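You operate a simulated robot arm through the tools that you are given. There is no shell and no other tool.

You run a simulated robot arm. Do the job below in one go: nothing can be reset, and whatever is moved stays where it is left.

Task
Hook the blue strap on the ratchet peg, ratchet it to the green band and lock it.
Fine: pawl knob at TRIM to ratchet, at LOCK after; the lever ends home.

It is judged by the outcome, as a careful person would: the job done as asked, and still so three seconds after it is handed in. It fails if anything else is knocked over, pushed out of place, dropped, spilled or broken.

Robot
A 6-joint arm with a two-finger parallel gripper, fixed in place. Base frame: the origin is on the floor under the middle of its stand, x ahead of it, y to its left, z up. Lengths are in m, angles in rad, forces in N, time in s.
With the tool pointing down near the work surface it reaches from about 0.3 to 0.66 m from the base axis. Its first joint turns from -2.007 to 2.007 rad. Payload 3.43 kg.
The TCP is the grasp point between the finger pads, 0.034 m short of the fingertips. In the tool frame z runs along the fingers and y along their closing line. The gripper opens to 0.128 m. The fingers are 0.024 m wide and 0.012 m thick; the gripper's body (0.048 by 0.13 m) begins 0.096 m behind the TCP.
Orientation is that of the tool frame in the base frame, as a unit quaternion [x, y, z, w]. With the fingers straight down and closing along the base's y, the tool's x points along the base's -x, its y along +y and its z along -z.

Tools
- The arm moves only by the tool move_arm. Its argument "rows" is a list that holds one entry, the list of rows, each a list of 7 numbers: the turn, a rotation vector about the tool's x, y, z in rad, then the shift along the tool's x, y, z in m, then the gripper command, from -1 (shut) to 1 (fully open), values between in proportion. In form: [[[ax, ay, az, tx, ty, tz, gripper], ...]]. A call has 1 to 20 rows; each row is the pose to reach, as a shift and turn from the pose commanded when the call began, along the tool's axes at that moment. Each row takes 0.2 s and may step no farther than 0.05 m and 0.15 rad from the row before; otherwise, or with a gripper value out of range, the whole call is refused. Where a pose cannot be reached the arm comes as near as it can. A force on the tool above 50 N (or 10 N above the force at the start of the call, whichever is more), or a blocked arm, ends the call early, and 0.2 s more pass. The fingers move at their own pace (about 0.153 m/s each) and stop on an object; they squeeze with about 33 N. The grip force told is the motor's: it shows also when the fingers shut on nothing. Time passes only in rows, and 0.2 s behind the last, so rows that repeat a pose let the fingers close. The reply holds the time, the measured pose of the TCP, the force on the tool along the base axes, the opening and the grip force, in the units named above and with some noise, with the torque about the TCP (base axes, N m) and any sound that the robot's microphone picked up, and new pictures: "views" is both (left out), scene, wrist or none.
- Cameras (640 x 400 px; columns grow to the right, rows downward): "scene" is fixed at [0.0485, 0.6505, 1.3912]; the picture's right is [-0.64, -0.76, 0.00], its down [-0.27, 0.23, -0.94] and it looks along [0.72, -0.60, -0.35] (base axes); focal length 338 px, centre (320, 200). "wrist" rides on the gripper at [0.076, -0.011, -0.16] in the tool frame; the picture's right is [0.15, 0.99, 0.00], its down [-0.88, 0.13, -0.46] and it looks along [-0.45, 0.07, 0.89] (tool axes); focal length 234 px, centre (320, 200). There is no depth. A picture from a camera that has moved, and an enlarged one, comes with that camera's place and axes in the base frame and with its lens.
- move_column(by): slides the trunk up (or, below 0, down) by that many m; the arm rides with it, the base frame stays. It gives what a move gives, with no picture.
- zoom(camera, box): a new picture of the part [left, top, right, bottom] of that camera's present view, enlarged. The clock stands still meanwhile.
- close_job(): hands the job in; it is judged then, once.

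Nothing tells you positions but the pictures and the camera data. Unless the task says otherwise, let go and move clear before handing in.

The tools are called after "Call:" as a command line: name --argument value ..., lists and objects as JSON in quotes. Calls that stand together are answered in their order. move_arm: Moves the arm, as the interface text tells. Its arguments: {"type":"object","properties":{"rows":{"type":"array","items":{"type":"array","items":{"type":"array","items":{"type":"number"}}}},"views":{"type":"string","enum":["both","scene","wrist","none"]}},"required":["rows"]} The other tools are called the same way: move_column (by) moves the trunk up or down; zoom (camera, box) takes an enlarged picture of a part of a camera's view; close_job () hands the job in.

At the start:

```text
time_s: 0.0
eef_pos: [0.3989, 0.1575, 1.1813]
ee_rot: [0.001, 1.0, 0.0, 0.0]
force: [0.9, -0.5, -0.9]
ft_torque: [-0.02, 0.04, 0.0]
grip_width: 0.1281
grasp_force: 0.1
trunk travel left (down, up): [-0.875, 0.115]
```

scene: 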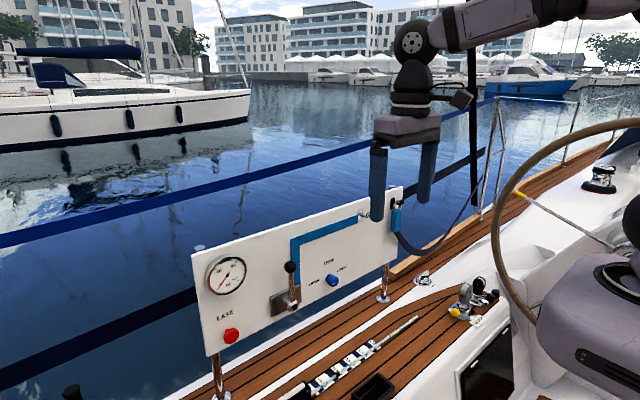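
wrist: 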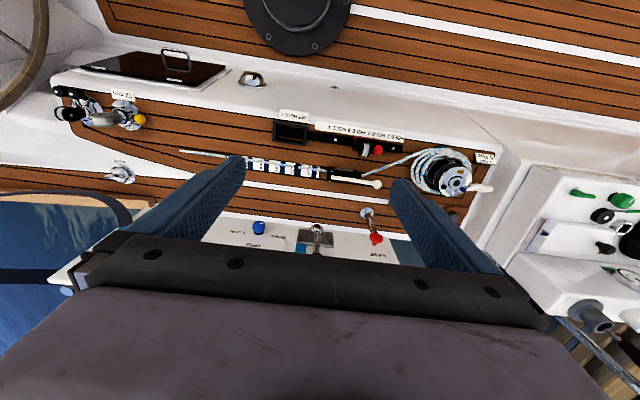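

I see a white panel with a gauge, a ratchet lever, a blue pawl knob and a blue strap with a hook hanging at its right end. I'll look closer before moving anything.

Call:
zoom --camera "scene" --box '[180, 170, 340, 270]'

Call:
zoom --camera "scene" --box '[190, 240, 350, 340]'

Call:
zoom --camera "scene" --box '[340, 180, 500, 280]'

Call:
zoom --camera "wrist" --box '[200, 180, 440, 330]'

```text
4.00 times, centred on (260, 220) of scene
camera zoom: at [0.0485, 0.6505, 1.3912], right [-0.64, -0.76, 0.0], down [-0.27, 0.23, -0.94], along [0.72, -0.6, -0.35], focal length 1353 px, centre (560, 120)
```

zoom: 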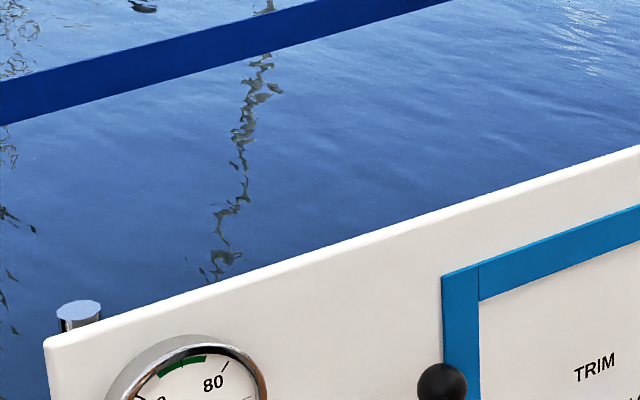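

```text
4.00 times, centred on (270, 290) of scene
camera zoom: at [0.0485, 0.6505, 1.3912], right [-0.64, -0.76, 0.0], down [-0.27, 0.23, -0.94], along [0.72, -0.6, -0.35], focal length 1353 px, centre (520, -160)
```

zoom: 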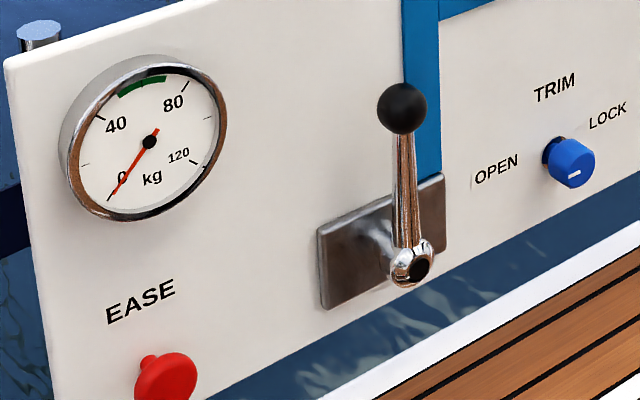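

```text
4.00 times, centred on (420, 230) of scene
camera zoom: at [0.0485, 0.6505, 1.3912], right [-0.64, -0.76, 0.0], down [-0.27, 0.23, -0.94], along [0.72, -0.6, -0.35], focal length 1353 px, centre (-80, 80)
```

zoom: 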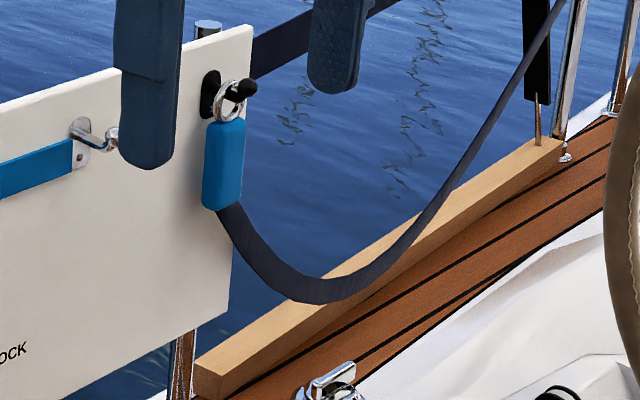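

```text
2.67 times, centred on (320, 255) of wrist
camera zoom: at [0.3238, 0.1463, 1.3401], right [-0.15, 0.99, 0.0], down [0.88, 0.13, 0.46], along [0.45, 0.07, -0.89], focal length 624 px, centre (320, 53)
```

zoom: 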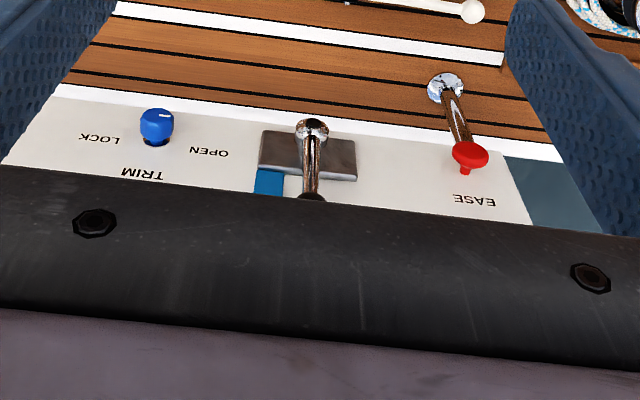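

The panel faces the robot at about x≈0.755: lever hub near (0.716, 0.198, 0.76), knob near (0.736, 0.026, 0.763), ratchet peg near y≈-0.11, z≈0.967, and the strap's ring on a black stow peg near y≈-0.28, z≈0.95. I'll stay above the panel and tilt the tool to point forward, which should give a better view.

Call:
move_arm --rows '[[[0, -0.143, 0, -0.01, -0.01, 0, 1], [0, -0.286, 0, -0.02, -0.02, 0, 1], [0, -0.428, 0, -0.03, -0.03, 0, 1], [0, -0.571, 0, -0.04, -0.04, 0, 1], [0, -0.714, 0, -0.05, -0.05, 0, 1], [0, -0.857, 0, -0.06, -0.06, 0, 1], [0, -1.0, 0, -0.07, -0.07, 0, 1], [0, -1.142, 0, -0.08, -0.08, 0, 1], [0, -1.285, 0, -0.09, -0.09, 0, 1], [0, -1.428, 0, -0.1, -0.1, 0, 1], [0, -1.5708, 0, -0.11, -0.11, 0, 1]]]'

```text
time_s: 2.4
eef_pos: [0.5416, 0.0608, 1.202]
ee_rot: [-0.011, 0.71, -0.014, 0.704]
force: [0.7, -1.0, 0.4]
ft_torque: [0.0, -0.01, 0.01]
grip_width: 0.1279
grasp_force: 0.0
out of reach, approached as far as the arm can: row 8, 9, 10, 11
trunk travel left (down, up): [-0.875, 0.115]
camera wrist: at [0.381, 0.0469, 1.1279], right [0.0, 0.98, -0.18], down [-0.45, 0.16, 0.88], along [0.89, 0.08, 0.44], focal length 234 px, centre (320, 200)
```

scene: 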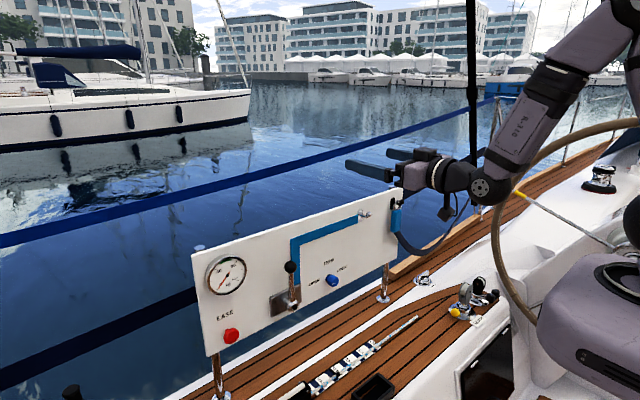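
wrist: 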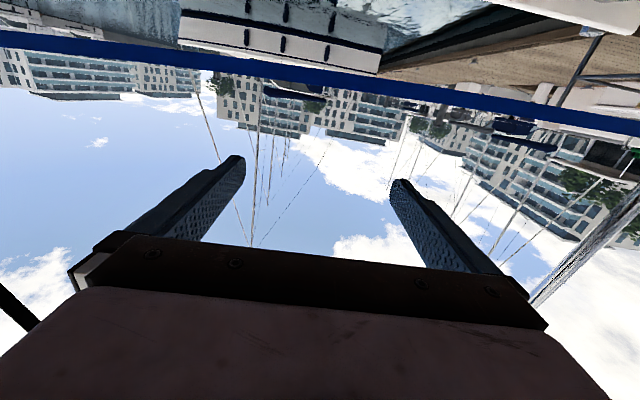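

The tool now points forward above the panel, with the camera underneath it. I'll roll the gripper half a turn so the wrist camera looks from above, and move slightly forward into reach.

Call:
move_arm --rows '[[[0, 0, 0.15, 0, 0, 0.01, 1], [0, 0, 0.3, 0, 0, 0.02, 1], [0, 0, 0.45, 0, 0, 0.03, 1], [0, 0, 0.6, 0, 0, 0.03, 1], [0, 0, 0.75, 0, 0, 0.03, 1], [0, 0, 0.9, 0, 0, 0.03, 1], [0, 0, 1.05, 0, 0, 0.03, 1], [0, 0, 1.2, 0, 0, 0.03, 1], [0, 0, 1.35, 0, 0, 0.03, 1], [0, 0, 1.5, 0, 0, 0.03, 1], [0, 0, 1.65, 0, 0, 0.03, 1], [0, 0, 1.8, 0, 0, 0.03, 1], [0, 0, 1.95, 0, 0, 0.03, 1], [0, 0, 2.1, 0, 0, 0.03, 1], [0, 0, 2.25, 0, 0, 0.03, 1], [0, 0, 2.4, 0, 0, 0.03, 1], [0, 0, 2.55, 0, 0, 0.03, 1], [0, 0, 2.7, 0, 0, 0.03, 1], [0, 0, 2.85, 0, 0, 0.03, 1], [0, 0, 3.0, 0, 0, 0.03, 1]]]'

```text
time_s: 6.6
eef_pos: [0.5715, 0.0589, 1.2022]
ee_rot: [0.705, 0.049, 0.706, 0.049]
force: [0.6, 0.1, 0.7]
ft_torque: [0.01, -0.01, 0.04]
grip_width: 0.1282
grasp_force: 0.0
out of reach, approached as far as the arm can: row 1, 2, 3, 4, 5, 6, 7, 8, 9, 10, 11, 12, 13, 14
trunk travel left (down, up): [-0.875, 0.115]
camera wrist: at [0.412, 0.0815, 1.2741], right [0.0, -0.96, 0.28], down [-0.46, -0.25, -0.85], along [0.89, -0.13, -0.44], focal length 234 px, centre (320, 200)
```

scene: 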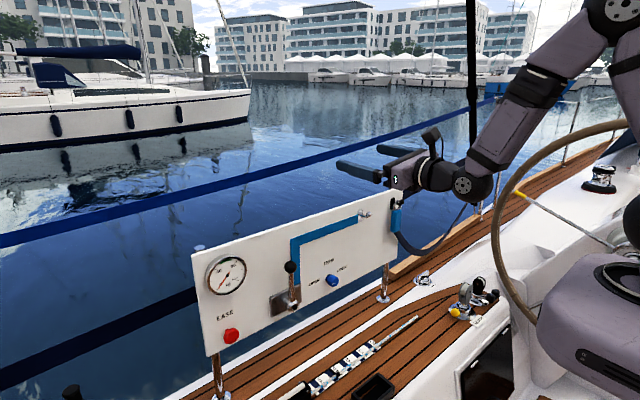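
wrist: 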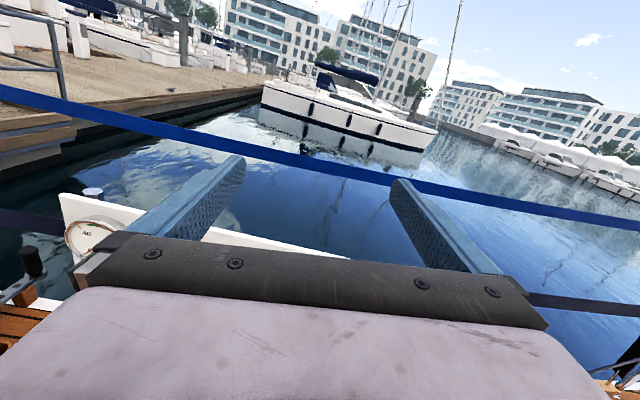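

The roll worked and the camera now looks from above. I'll finish squaring up the roll and lower the trunk so the panel comes into the wrist view, staying well in front of it.

Call:
move_arm --rows '[[[0, 0, 0.139, 0, 0, 0, 1]]]' --views "none"

Call:
move_column --by -0.15

Call:
move_arm --rows '[[[0, 0, 0, 0, 0.0, 0, 1]]]'

```text
time_s: 7.0
eef_pos: [0.5718, 0.0707, 1.2081]
ee_rot: [0.708, 0.0, 0.706, 0.006]
force: [-0.1, -0.2, -0.1]
ft_torque: [-0.04, 0.01, -0.02]
grip_width: 0.1279
grasp_force: 0.0
out of reach, approached as far as the arm can: row 1
trunk travel left (down, up): [-0.875, 0.115]
```

```text
time_s: 8.8
eef_pos: [0.5726, 0.0692, 1.058]
ee_rot: [0.708, 0.002, 0.706, 0.007]
force: [0.5, -0.1, -0.2]
ft_torque: [0.01, 0.01, -0.02]
grip_width: 0.128
grasp_force: 0.1
trunk travel left (down, up): [-0.725, 0.265]
```

```text
time_s: 9.2
eef_pos: [0.5719, 0.0694, 1.0566]
ee_rot: [0.708, 0.002, 0.706, 0.007]
force: [0.0, 0.3, 0.0]
ft_torque: [0.0, -0.03, -0.01]
grip_width: 0.1278
grasp_force: 0.1
trunk travel left (down, up): [-0.725, 0.265]
camera wrist: at [0.4132, 0.0827, 1.1335], right [-0.01, -0.99, 0.16], down [-0.46, -0.14, -0.88], along [0.89, -0.08, -0.45], focal length 234 px, centre (320, 200)
```

scene: 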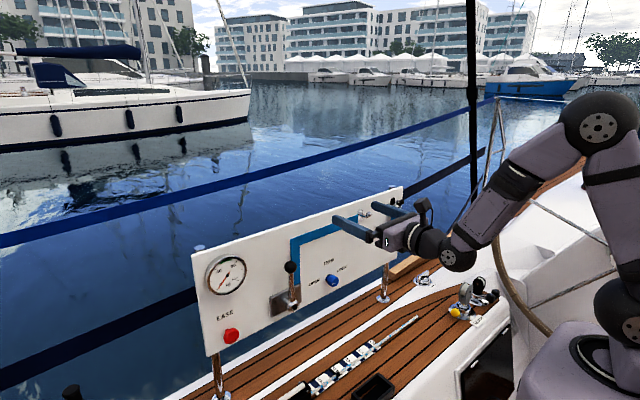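
wrist: 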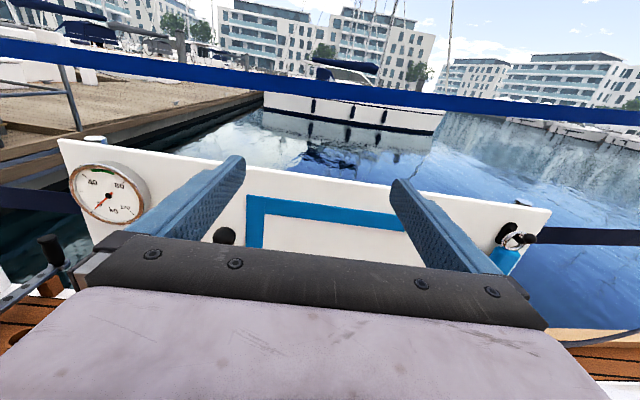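

I can now see the gauge, the painted path, the stow peg with the ring, and the arm in a good elbow-up pose. I'll zoom in on the ring, the peg and the knob for detail.

Call:
zoom --camera "wrist" --box '[460, 190, 580, 290]'

Call:
zoom --camera "scene" --box '[310, 260, 358, 290]'

Call:
zoom --camera "scene" --box '[350, 180, 446, 240]'

Call:
zoom --camera "wrist" --box '[60, 130, 240, 260]'

```text
4.00 times, centred on (520, 240) of wrist
camera zoom: at [0.4132, 0.0827, 1.1335], right [-0.01, -0.99, 0.16], down [-0.46, -0.14, -0.88], along [0.89, -0.08, -0.45], focal length 937 px, centre (-480, 40)
```

zoom: 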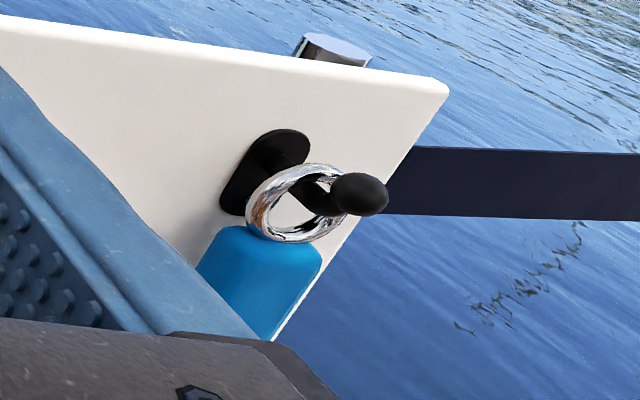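

```text
13.33 times, centred on (334, 275) of scene
camera zoom: at [0.0485, 0.6505, 1.3912], right [-0.64, -0.76, 0.0], down [-0.27, 0.23, -0.94], along [0.72, -0.6, -0.35], focal length 4510 px, centre (133, -800)
```

zoom: 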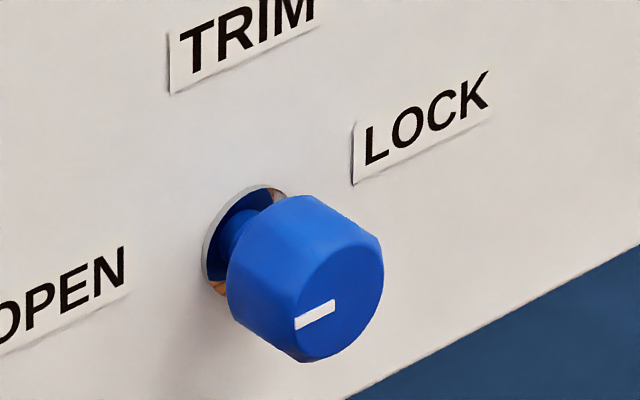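

```text
6.67 times, centred on (398, 210) of scene
camera zoom: at [0.0485, 0.6505, 1.3912], right [-0.64, -0.76, 0.0], down [-0.27, 0.23, -0.94], along [0.72, -0.6, -0.35], focal length 2255 px, centre (-200, 133)
```

zoom: 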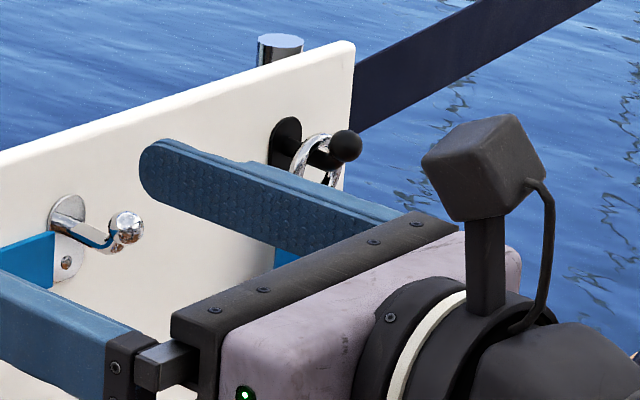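

```text
3.08 times, centred on (150, 195) of wrist
camera zoom: at [0.4132, 0.0827, 1.1335], right [-0.01, -0.99, 0.16], down [-0.46, -0.14, -0.88], along [0.89, -0.08, -0.45], focal length 720 px, centre (843, 215)
```

zoom: 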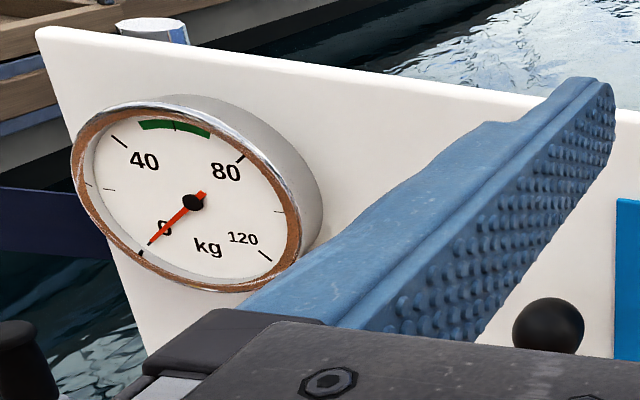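

The knob's white mark points left, so it is at OPEN now. The gauge reads about 0, with green at roughly 50–70, and the chrome ratchet peg ends in a ball. I'll slide right so the wrist camera faces both pegs.

Call:
move_arm --rows '[[[0, 0, 0, 0, 0.044, 0, 1], [0, 0, 0, 0, 0.088, 0, 1], [0, 0, 0, 0, 0.132, 0, 1], [0, 0, 0, 0, 0.176, 0, 1], [0, 0, 0, 0, 0.22, 0, 1], [0, 0, 0, 0, 0.264, 0, 1], [0, 0, 0, 0, 0.264, 0, 1]]]'

Call:
zoom --camera "wrist" --box '[200, 100, 440, 250]'

Call:
zoom --camera "scene" --box '[350, 180, 446, 240]'

```text
time_s: 10.8
eef_pos: [0.5131, -0.1245, 0.9611]
ee_rot: [0.695, 0.032, 0.717, 0.048]
force: [1.3, -0.5, 1.0]
ft_torque: [0.02, -0.02, 0.01]
grip_width: 0.1279
grasp_force: 0.1
out of reach, approached as far as the arm can: row 1, 2, 3, 4, 5, 6, 7
trunk travel left (down, up): [-0.725, 0.265]
camera wrist: at [0.3521, -0.1017, 1.0287], right [-0.03, -0.97, 0.26], down [-0.43, -0.22, -0.87], along [0.9, -0.14, -0.41], focal length 234 px, centre (320, 200)
```

scene: 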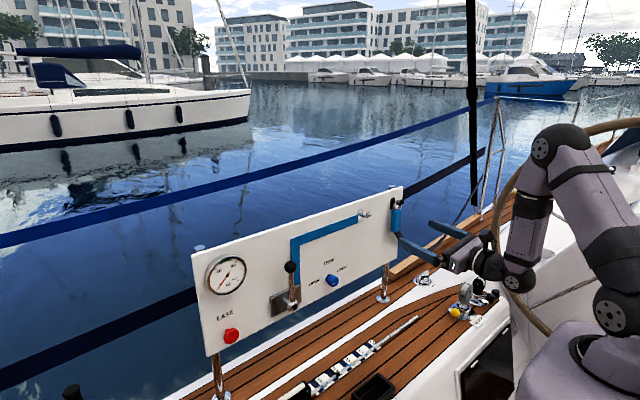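
wrist: 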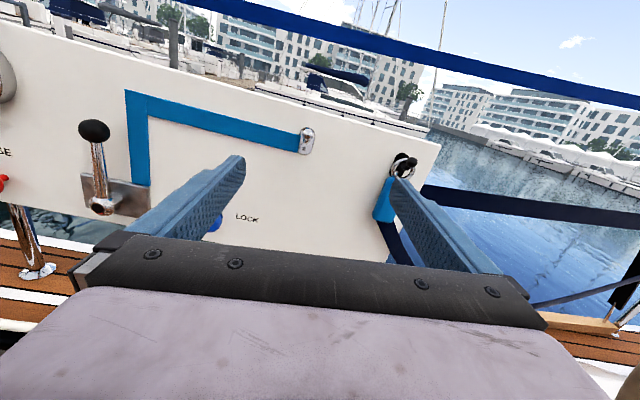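

```text
2.67 times, centred on (320, 175) of wrist
camera zoom: at [0.3521, -0.1017, 1.0287], right [-0.03, -0.97, 0.26], down [-0.43, -0.22, -0.87], along [0.9, -0.14, -0.41], focal length 624 px, centre (320, 267)
```

zoom: 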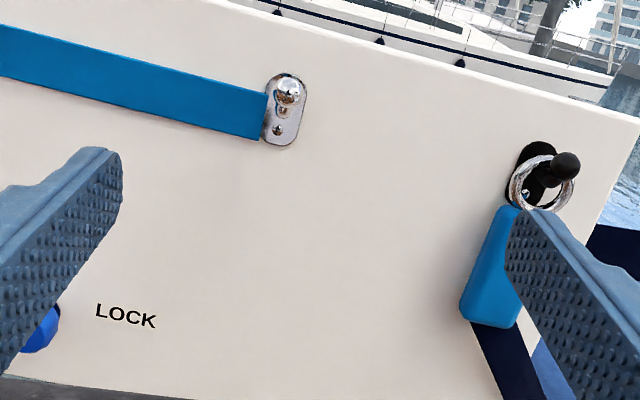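

```text
6.67 times, centred on (398, 210) of scene
camera zoom: at [0.0485, 0.6505, 1.3912], right [-0.64, -0.76, 0.0], down [-0.27, 0.23, -0.94], along [0.72, -0.6, -0.35], focal length 2255 px, centre (-200, 133)
```

zoom: 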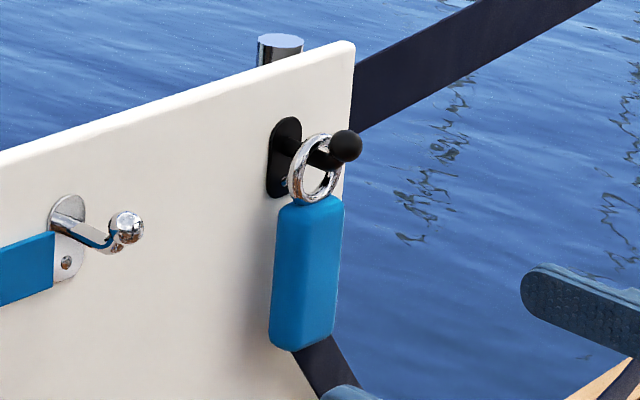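

The ring is at about (0.726, -0.279, 0.950), its blue sleeve runs down to z≈0.845 at y≈-0.285, and the chrome ratchet ball is at about (0.710, -0.112, 0.969). The panel face is near x≈0.75. The arm is near some limit here, so I'll move forward a little to find out where it tracks properly.

Call:
move_arm --rows '[[[0, 0, 0, 0, 0, 0.04, 1], [0, 0, 0, 0, 0, 0.08, 1], [0, 0, 0, 0, 0, 0.1, 1]]]' --views "scene"

```text
time_s: 11.6
eef_pos: [0.5925, -0.1071, 0.9433]
ee_rot: [0.692, 0.047, 0.717, 0.07]
force: [-0.2, -0.6, -0.8]
ft_torque: [0.02, -0.02, -0.03]
grip_width: 0.1282
grasp_force: 0.0
out of reach, approached as far as the arm can: row 1, 2, 3
trunk travel left (down, up): [-0.725, 0.265]
```

scene: 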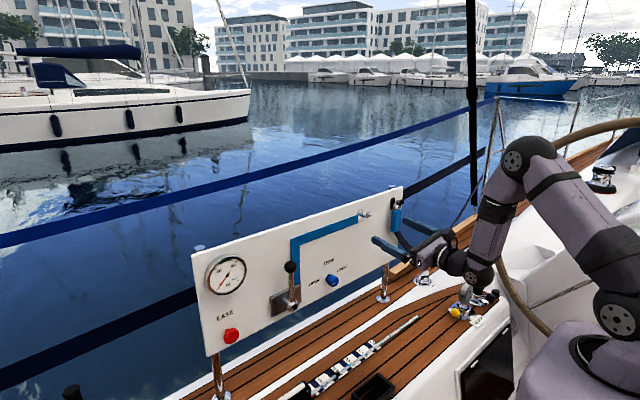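

The roll error grows as I move, which points to the last joint being at its limit in this roll. I'll roll back and check whether the arm tracks cleanly.

Call:
move_arm --rows '[[[0, 0, -0.15, 0, 0, 0, 1], [0, 0, -0.3, 0, 0, 0, 1], [0, 0, -0.45, 0, 0, 0, 1], [0, 0, -0.6, 0, 0, 0, 1], [0, 0, -0.75, 0, 0, 0, 1], [0, 0, -0.9, 0, 0, 0, 1], [0, 0, -1.05, 0, 0, 0, 1], [0, 0, -1.2, 0, 0, 0, 1], [0, 0, -1.35, 0, 0, 0, 1], [0, 0, -1.5, 0, 0, 0, 1]]]' --views "scene"

```text
time_s: 13.8
eef_pos: [0.5932, -0.1094, 0.9461]
ee_rot: [0.474, 0.505, 0.477, 0.541]
force: [0.1, -0.3, 0.2]
ft_torque: [0.0, 0.01, -0.03]
grip_width: 0.1282
grasp_force: 0.0
trunk travel left (down, up): [-0.725, 0.265]
```

scene: 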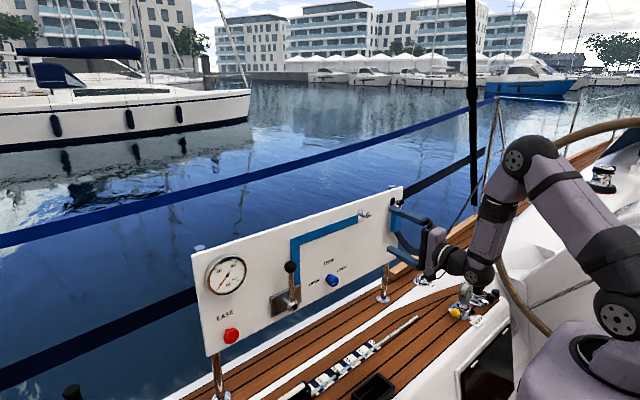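

The arm tracks cleanly away from that roll limit. Near y<0 the camera-up roll should fit if I reach it the other way round, so I'll roll in the negative direction here, clear of everything.

Call:
move_arm --rows '[[[0, 0, -0.145, 0, 0, 0, 1], [0, 0, -0.29, 0, 0, 0, 1], [0, 0, -0.435, 0, 0, 0, 1], [0, 0, -0.58, 0, 0, 0, 1], [0, 0, -0.725, 0, 0, 0, 1], [0, 0, -0.87, 0, 0, 0, 1], [0, 0, -1.015, 0, 0, 0, 1], [0, 0, -1.16, 0, 0, 0, 1], [0, 0, -1.305, 0, 0, 0, 1], [0, 0, -1.45, 0, 0, 0, 1], [0, 0, -1.595, 0, 0, 0, 1], [0, 0, -1.74, 0, 0, 0, 1], [0, 0, -1.885, 0, 0, 0, 1], [0, 0, -2.03, 0, 0, 0, 1], [0, 0, -2.175, 0, 0, 0, 1], [0, 0, -2.32, 0, 0, 0, 1]]]' --views "scene"

```text
time_s: 17.1
eef_pos: [0.5933, -0.1084, 0.9462]
ee_rot: [-0.274, 0.636, -0.305, 0.654]
force: [-0.9, -0.4, 0.5]
ft_torque: [0.02, 0.02, 0.03]
grip_width: 0.1278
grasp_force: 0.0
trunk travel left (down, up): [-0.725, 0.265]
```

scene: 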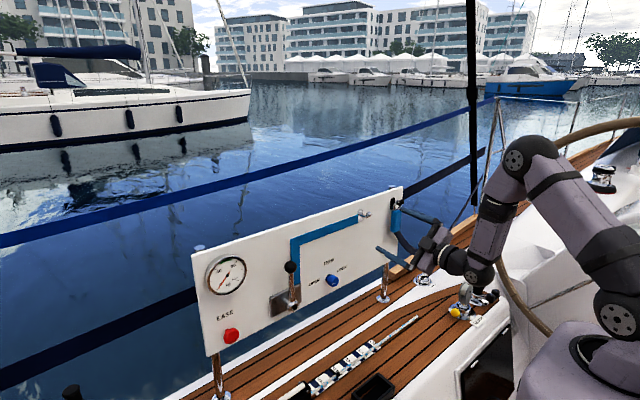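

Call:
move_arm --rows '[[[0, 0, -0.145, 0, 0, 0, 1], [0, 0, -0.29, 0, 0, 0, 1], [0, 0, -0.435, 0, 0, 0, 1], [0, 0, -0.58, 0, 0, 0, 1], [0, 0, -0.725, 0, 0, 0, 1], [0, 0, -0.87, 0, 0, 0, 1], [0, 0, -1.015, 0, 0, 0, 1], [0, 0, -1.16, 0, 0, 0, 1], [0, 0, -1.305, 0, 0, 0, 1], [0, 0, -1.45, 0, 0, 0, 1], [0, 0, -1.595, 0, 0, 0, 1], [0, 0, -1.74, 0, 0, 0, 1], [0, 0, -1.885, 0, 0, 0, 1], [0, 0, -2.03, 0, 0, 0, 1], [0, 0, -2.175, 0, 0, 0, 1], [0, 0, -2.27, 0, 0, 0, 1]]]' --views "both"

```text
time_s: 20.6
eef_pos: [0.5972, -0.1125, 0.9502]
ee_rot: [0.693, -0.039, 0.72, -0.021]
force: [-0.1, -0.4, 0.5]
ft_torque: [0.0, -0.02, -0.03]
grip_width: 0.128
grasp_force: 0.0
out of reach, approached as far as the arm can: row 16
trunk travel left (down, up): [-0.725, 0.265]
camera wrist: at [0.4356, -0.1031, 1.0201], right [-0.03, -1.0, 0.06], down [-0.42, -0.04, -0.91], along [0.91, -0.05, -0.42], focal length 234 px, centre (320, 200)
```

scene: 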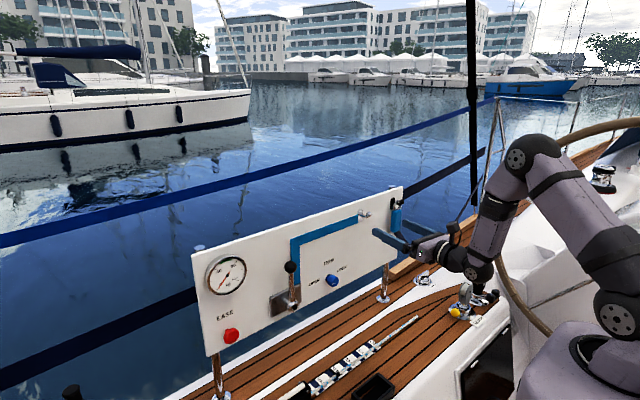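
wrist: 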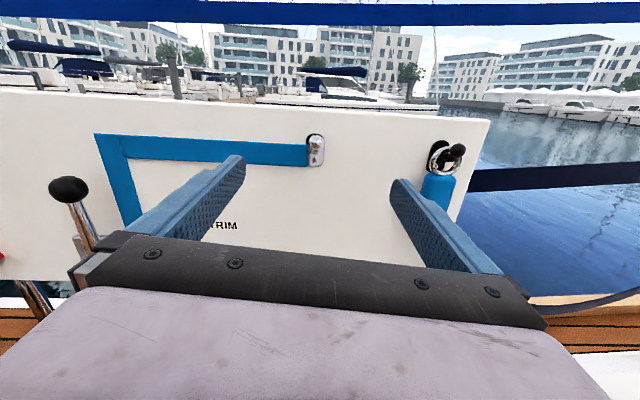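

At y≈-0.11 this roll is also just past its limit, so camera-up would make the motion imprecise. I'll use the camera-under roll instead, which has full joint margin, and rely on the scene camera zooms for alignment.

Call:
move_arm --rows '[[[0, 0, 0.15, 0, 0, 0, 1], [0, 0, 0.3, 0, 0, 0, 1], [0, 0, 0.45, 0, 0, 0, 1], [0, 0, 0.6, 0, 0, 0, 1], [0, 0, 0.75, 0, 0, 0, 1], [0, 0, 0.9, 0, 0, 0, 1], [0, 0, 1.05, 0, 0, 0, 1], [0, 0, 1.2, 0, 0, 0, 1], [0, 0, 1.35, 0, 0, 0, 1], [0, 0, 1.5, 0, 0, 0, 1], [0, 0, 1.65, 0, 0, 0, 1], [0, 0, 1.8, 0, 0, 0, 1], [0, 0, 1.95, 0, 0, 0, 1], [0, 0, 2.1, 0, 0, 0, 1], [0, 0, 2.25, 0, 0, 0, 1], [0, 0, 2.4, 0, 0, 0, 1], [0, 0, 2.55, 0, 0, 0, 1], [0, 0, 2.7, 0, 0, 0, 1], [0, 0, 2.85, 0, 0, 0, 1], [0, 0, 3.0, 0, 0, 0, 1]]]' --views "both"

```text
time_s: 24.8
eef_pos: [0.5983, -0.1116, 0.9508]
ee_rot: [-0.008, 0.694, -0.028, 0.72]
force: [0.1, -0.3, 0.2]
ft_torque: [0.02, -0.02, 0.04]
grip_width: 0.128
grasp_force: 0.0
trunk travel left (down, up): [-0.725, 0.265]
camera wrist: at [0.4405, -0.1228, 0.8682], right [0.03, 0.98, -0.2], down [-0.48, 0.19, 0.85], along [0.87, 0.07, 0.48], focal length 234 px, centre (320, 200)
```

scene: 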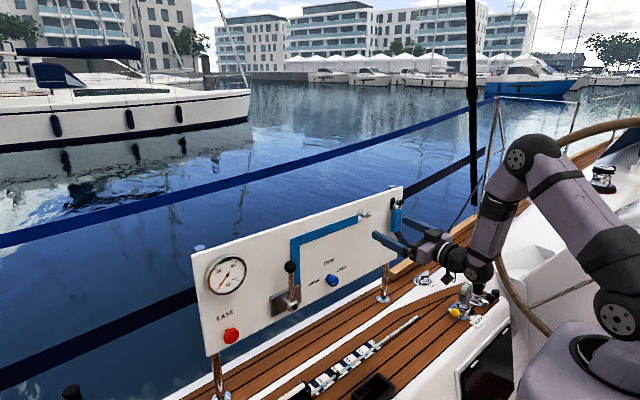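
wrist: 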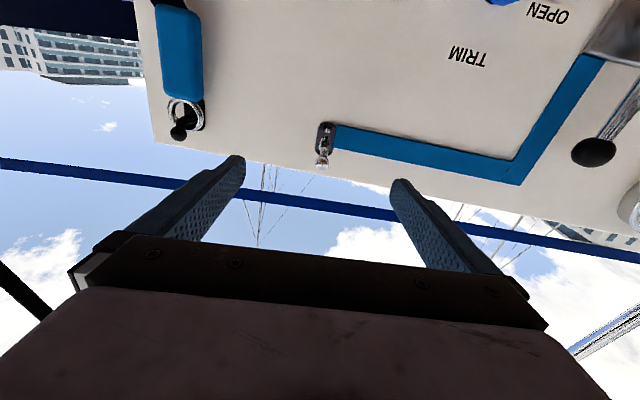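

This under-view is actually good: it shows the ring and sleeve at the left and the ratchet peg at the centre, upside down. I'll zoom in on both before approaching.

Call:
zoom --camera "wrist" --box '[140, 0, 236, 150]'

Call:
zoom --camera "wrist" --box '[290, 110, 370, 180]'

Call:
zoom --camera "scene" --box '[374, 186, 422, 236]'

```text
2.67 times, centred on (188, 75) of wrist
camera zoom: at [0.4405, -0.1228, 0.8682], right [0.03, 0.98, -0.2], down [-0.48, 0.19, 0.85], along [0.87, 0.07, 0.48], focal length 624 px, centre (672, 533)
```

zoom: 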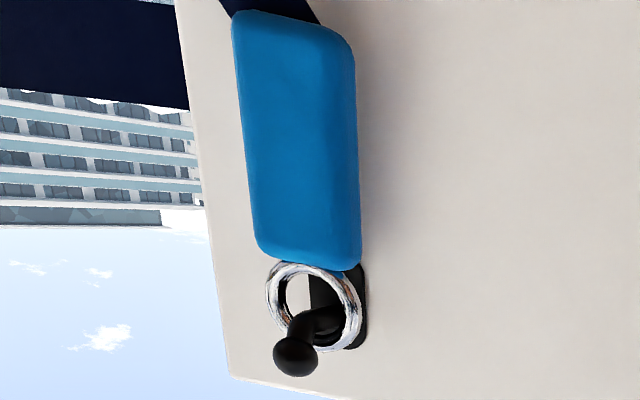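

```text
5.71 times, centred on (330, 145) of wrist
camera zoom: at [0.4405, -0.1228, 0.8682], right [0.03, 0.98, -0.2], down [-0.48, 0.19, 0.85], along [0.87, 0.07, 0.48], focal length 1338 px, centre (263, 514)
```

zoom: 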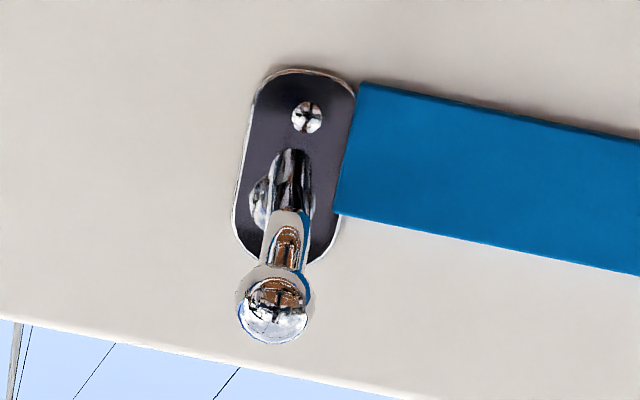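

```text
8.00 times, centred on (398, 211) of scene
camera zoom: at [0.0485, 0.6505, 1.3912], right [-0.64, -0.76, 0.0], down [-0.27, 0.23, -0.94], along [0.72, -0.6, -0.35], focal length 2706 px, centre (-304, 112)
```

zoom: 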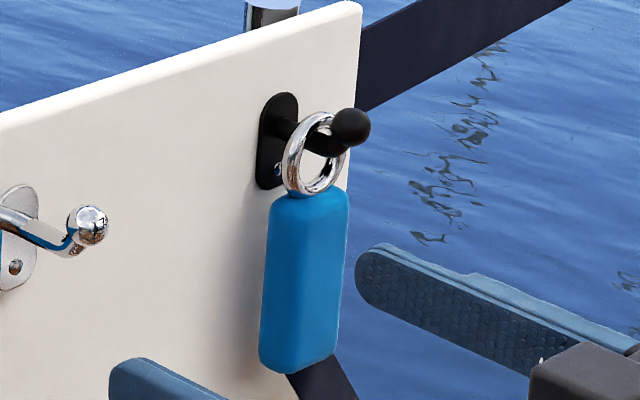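

Refined: the sleeve runs from about (0.7265, -0.279, 0.930) at the top to (0.721, -0.277, 0.848) at the bottom, roughly 42 mm wide. I'll go to a pre-grasp standoff in front of it and square up the tool.

Call:
move_arm --rows '[[[-0.006, 0.007, 0.01, 0.0145, -0.0328, 0.0048, 1], [-0.011, 0.015, 0.02, 0.029, -0.0656, 0.0097, 1], [-0.017, 0.022, 0.03, 0.0434, -0.0983, 0.0145, 1], [-0.022, 0.03, 0.04, 0.0579, -0.1311, 0.0194, 1], [-0.028, 0.037, 0.05, 0.0724, -0.1639, 0.0242, 1], [-0.028, 0.037, 0.05, 0.0724, -0.1639, 0.0242, 1]]]' --views "both"

```text
time_s: 26.1
eef_pos: [0.6194, -0.2816, 0.8863]
ee_rot: [0.0, 0.707, -0.002, 0.707]
force: [0.4, 0.5, -0.2]
ft_torque: [0.03, 0.0, 0.01]
grip_width: 0.1278
grasp_force: 0.1
trunk travel left (down, up): [-0.725, 0.265]
camera wrist: at [0.4595, -0.2927, 0.8109], right [0.0, 0.99, -0.15], down [-0.46, 0.13, 0.88], along [0.89, 0.07, 0.45], focal length 234 px, centre (320, 200)
```

scene: 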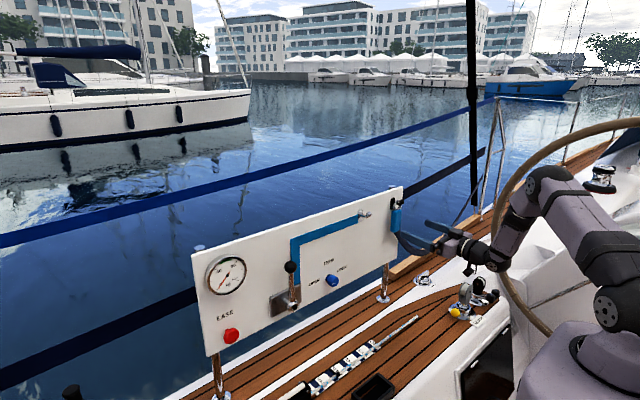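
wrist: 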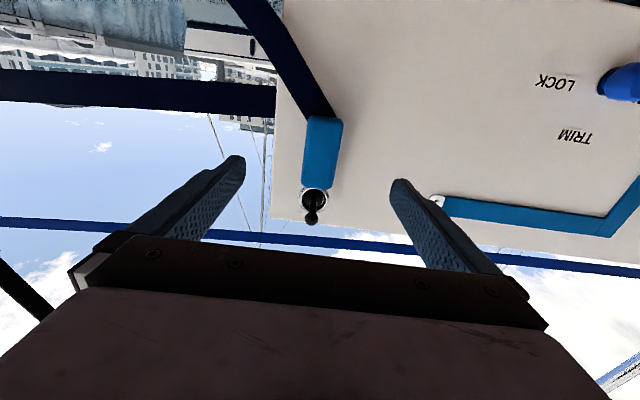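

The tool is exactly square now and the sleeve sits centred between the fingers at y≈-0.2785. I'll advance with a 3 mm y correction, stopping the fingertips about 1 cm short of the panel.

Call:
move_arm --rows '[[[0, 0, 0, 0, 0.003, 0.03, 1], [0, 0, 0, 0, 0.003, 0.06, 1], [0, 0, 0, 0, 0.003, 0.075, 1], [0, 0, 0, 0, 0.003, 0.085, 1], [0, 0, 0, 0, 0.003, 0.085, 1]]]' --views "both"

Call:
zoom --camera "scene" --box '[360, 180, 440, 240]'

Call:
zoom --camera "wrist" --box '[220, 80, 420, 280]'

```text
time_s: 27.4
eef_pos: [0.7049, -0.2784, 0.8856]
ee_rot: [-0.002, 0.707, -0.001, 0.707]
force: [0.1, 0.0, 0.0]
ft_torque: [-0.03, 0.02, 0.02]
grip_width: 0.1278
grasp_force: 0.0
trunk travel left (down, up): [-0.725, 0.265]
camera wrist: at [0.5453, -0.2894, 0.8105], right [0.0, 0.99, -0.15], down [-0.46, 0.13, 0.88], along [0.89, 0.07, 0.45], focal length 234 px, centre (320, 200)
```

scene: 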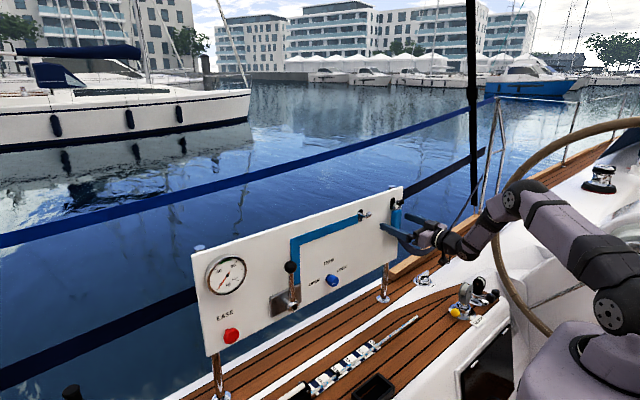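
wrist: 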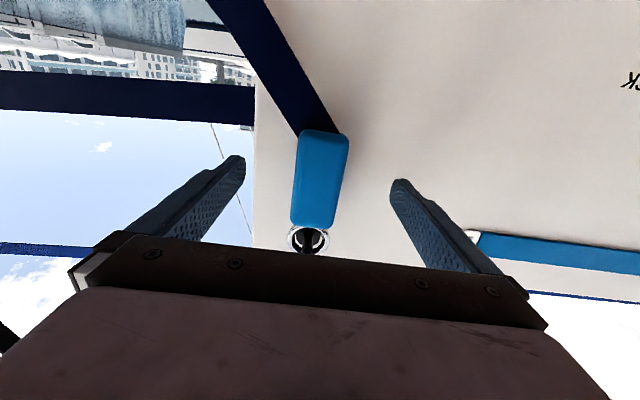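

```text
6.67 times, centred on (400, 210) of scene
camera zoom: at [0.0485, 0.6505, 1.3912], right [-0.64, -0.76, 0.0], down [-0.27, 0.23, -0.94], along [0.72, -0.6, -0.35], focal length 2255 px, centre (-213, 133)
```

zoom: 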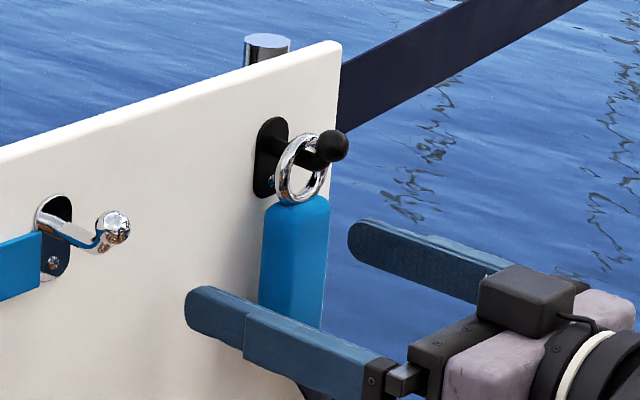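

```text
2.00 times, centred on (320, 180) of wrist
camera zoom: at [0.5453, -0.2894, 0.8105], right [0.0, 0.99, -0.15], down [-0.46, 0.13, 0.88], along [0.89, 0.07, 0.45], focal length 468 px, centre (320, 240)
```

zoom: 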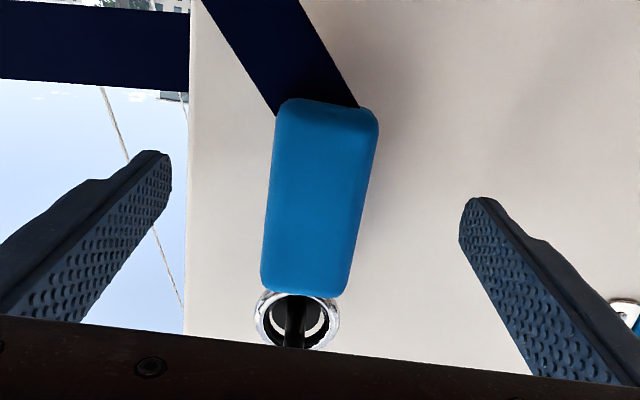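

The sleeve is centred between the fingers with no contact, and the tips end before the panel. I'll close the gripper on the sleeve.

Call:
move_arm --rows '[[[0, 0, 0, 0, 0, 0, -1], [0, 0, 0, 0, 0, 0, -1], [0, 0, 0, 0, 0, 0, -1], [0, 0, 0, 0, 0, 0, -1], [0, 0, 0, 0, 0, 0, -1]]]' --views "both"

Call:
zoom --camera "scene" --box '[376, 190, 424, 226]'

Call:
zoom --camera "wrist" --box '[220, 80, 420, 280]'

```text
time_s: 28.6
eef_pos: [0.704, -0.2784, 0.8859]
ee_rot: [0.0, 0.707, -0.002, 0.707]
force: [0.1, -1.9, 0.6]
ft_torque: [0.12, 0.0, -0.04]
grip_width: 0.0394
grasp_force: 32.3
trunk travel left (down, up): [-0.725, 0.265]
camera wrist: at [0.5451, -0.2899, 0.8106], right [0.0, 0.99, -0.15], down [-0.46, 0.13, 0.88], along [0.89, 0.07, 0.45], focal length 234 px, centre (320, 200)
```

scene: 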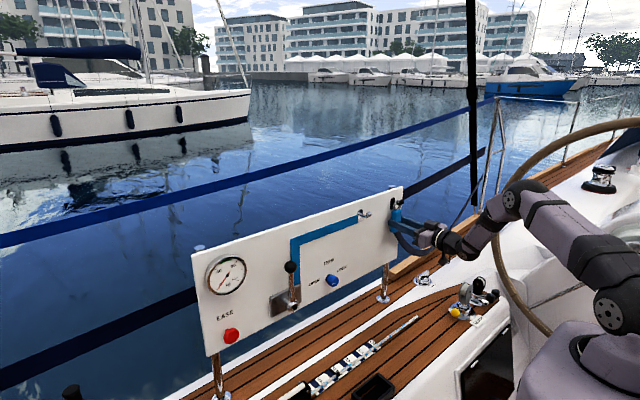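
wrist: 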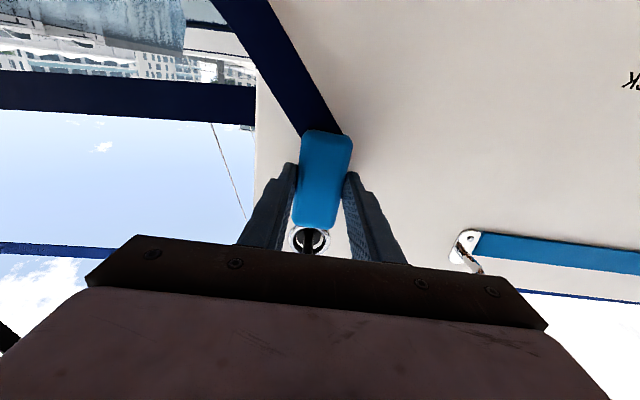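

```text
11.11 times, centred on (400, 208) of scene
camera zoom: at [0.0485, 0.6505, 1.3912], right [-0.64, -0.76, 0.0], down [-0.27, 0.23, -0.94], along [0.72, -0.6, -0.35], focal length 3758 px, centre (-569, 111)
```

zoom: 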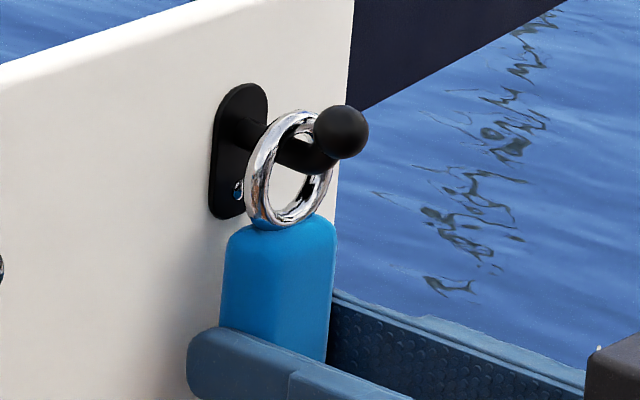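

```text
2.00 times, centred on (320, 180) of wrist
camera zoom: at [0.5451, -0.2899, 0.8106], right [0.0, 0.99, -0.15], down [-0.46, 0.13, 0.88], along [0.89, 0.07, 0.45], focal length 468 px, centre (320, 240)
```

zoom: 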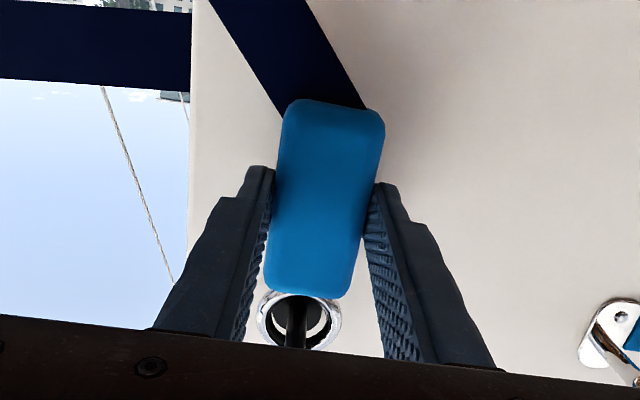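

The grip is firm (39 mm width, 32 N). The rod runs about 10 mm below the ball centre, so lifting about 16.5 mm should centre the ring on the ball and still clear the rod. I'll lift slowly and check.

Call:
move_arm --rows '[[[0, 0, 0, -0.004, 0, 0, -1], [0, 0, 0, -0.008, 0, 0, -1], [0, 0, 0, -0.012, 0, 0, -1], [0, 0, 0, -0.0165, 0, 0, -1], [0, 0, 0, -0.0165, 0, 0, -1]]]' --views "both"

Call:
zoom --camera "scene" --box '[376, 190, 424, 226]'

Call:
zoom --camera "wrist" --box '[260, 120, 380, 270]'

```text
time_s: 29.8
eef_pos: [0.7039, -0.2774, 0.9027]
ee_rot: [-0.002, 0.707, -0.001, 0.707]
force: [-0.2, -0.1, -0.8]
ft_torque: [0.04, 0.01, 0.01]
grip_width: 0.0394
grasp_force: 33.5
trunk travel left (down, up): [-0.725, 0.265]
camera wrist: at [0.5447, -0.289, 0.8276], right [0.0, 0.99, -0.15], down [-0.46, 0.13, 0.88], along [0.89, 0.07, 0.45], focal length 234 px, centre (320, 200)
```

scene: 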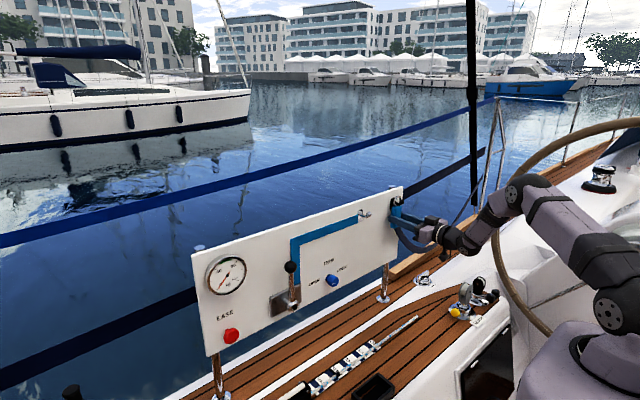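
wrist: 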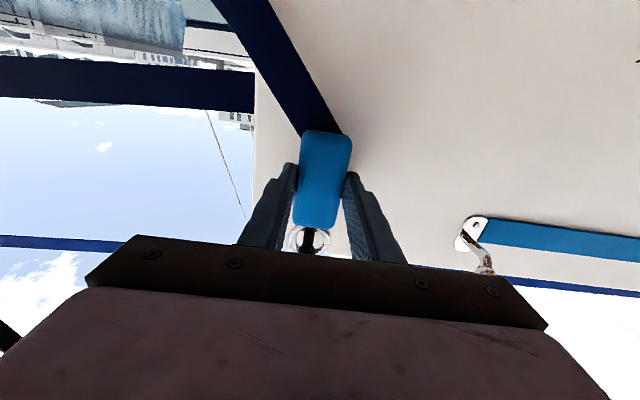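

```text
11.11 times, centred on (400, 208) of scene
camera zoom: at [0.0485, 0.6505, 1.3912], right [-0.64, -0.76, 0.0], down [-0.27, 0.23, -0.94], along [0.72, -0.6, -0.35], focal length 3758 px, centre (-569, 111)
```

zoom: 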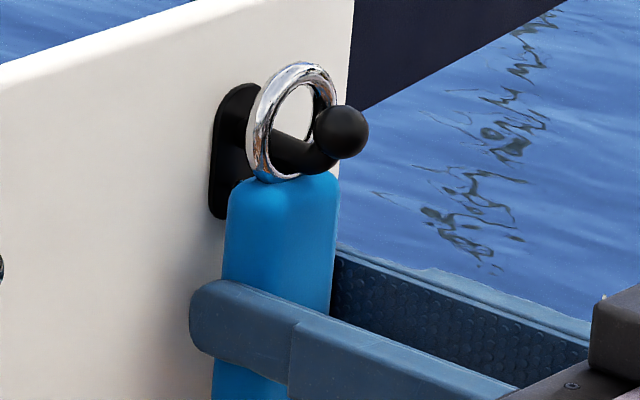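

```text
2.67 times, centred on (320, 195) of wrist
camera zoom: at [0.5447, -0.289, 0.8276], right [0.0, 0.99, -0.15], down [-0.46, 0.13, 0.88], along [0.89, 0.07, 0.45], focal length 624 px, centre (320, 213)
```

zoom: 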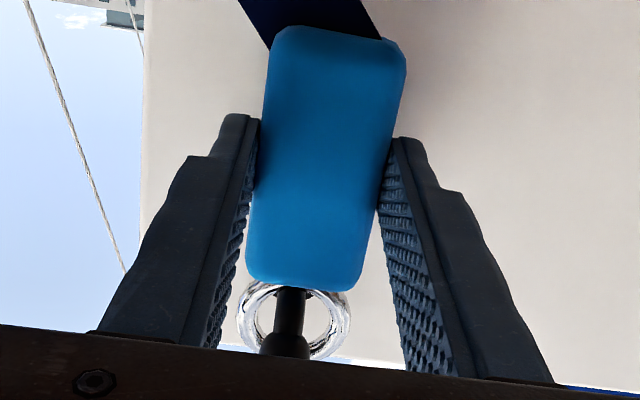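

The ring rose with the lift. Its centre is at about (0.725, -0.2776, 0.967) against the ball at (0.709, -0.280, 0.969), so I'll nudge it up 1.5 mm and 2 mm to -y. Then I'll pull it off gradually.

Call:
move_arm --rows '[[[0, 0, 0, -0.0015, -0.002, 0, -1], [0, 0, 0, -0.0015, -0.002, -0.006, -1], [0, 0, 0, -0.0015, -0.002, -0.012, -1], [0, 0, 0, -0.0015, -0.002, -0.018, -1]]]' --views "both"

Call:
zoom --camera "scene" --box '[376, 190, 424, 226]'

Call:
zoom --camera "wrist" --box '[260, 120, 380, 270]'

```text
time_s: 30.8
eef_pos: [0.6874, -0.2782, 0.9041]
ee_rot: [-0.001, 0.708, -0.002, 0.707]
force: [-0.1, 0.0, -3.5]
ft_torque: [0.0, 0.09, 0.0]
grip_width: 0.0395
grasp_force: 32.2
trunk travel left (down, up): [-0.725, 0.265]
camera wrist: at [0.527, -0.2905, 0.8289], right [0.0, 0.99, -0.15], down [-0.45, 0.13, 0.88], along [0.89, 0.07, 0.45], focal length 234 px, centre (320, 200)
```

scene: 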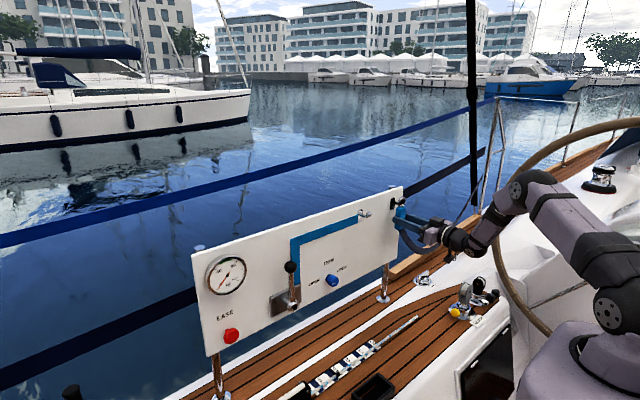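
wrist: 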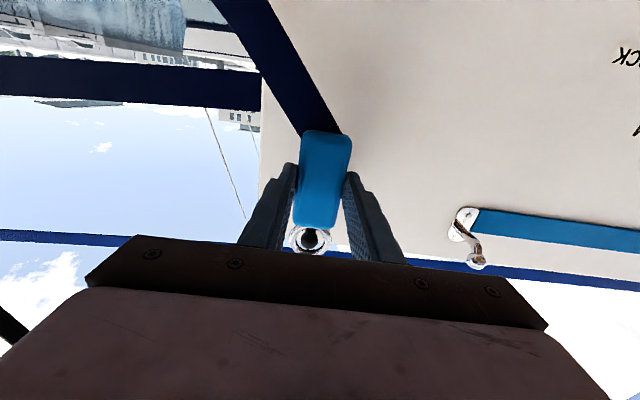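

```text
11.11 times, centred on (400, 208) of scene
camera zoom: at [0.0485, 0.6505, 1.3912], right [-0.64, -0.76, 0.0], down [-0.27, 0.23, -0.94], along [0.72, -0.6, -0.35], focal length 3758 px, centre (-569, 111)
```

zoom: 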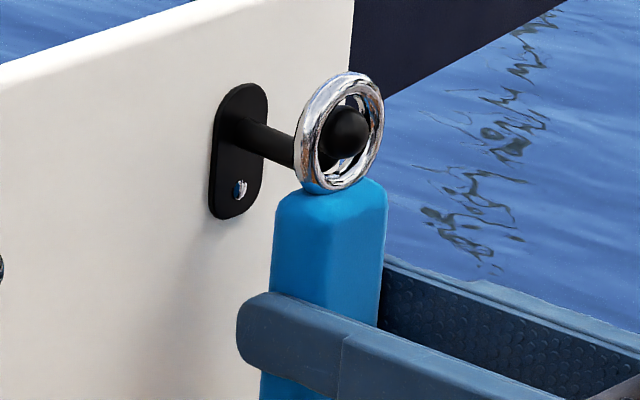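

```text
2.67 times, centred on (320, 195) of wrist
camera zoom: at [0.527, -0.2905, 0.8289], right [0.0, 0.99, -0.15], down [-0.45, 0.13, 0.88], along [0.89, 0.07, 0.45], focal length 624 px, centre (320, 213)
```

zoom: 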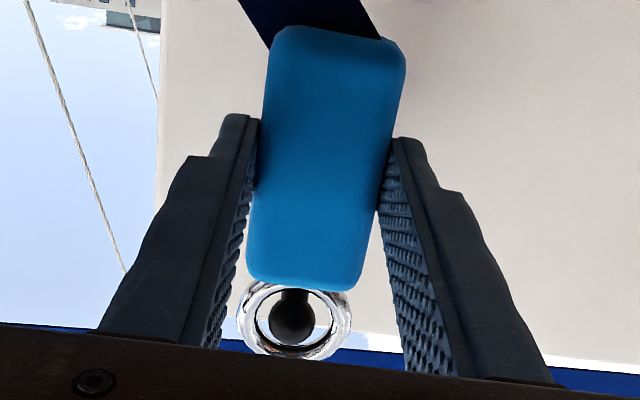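

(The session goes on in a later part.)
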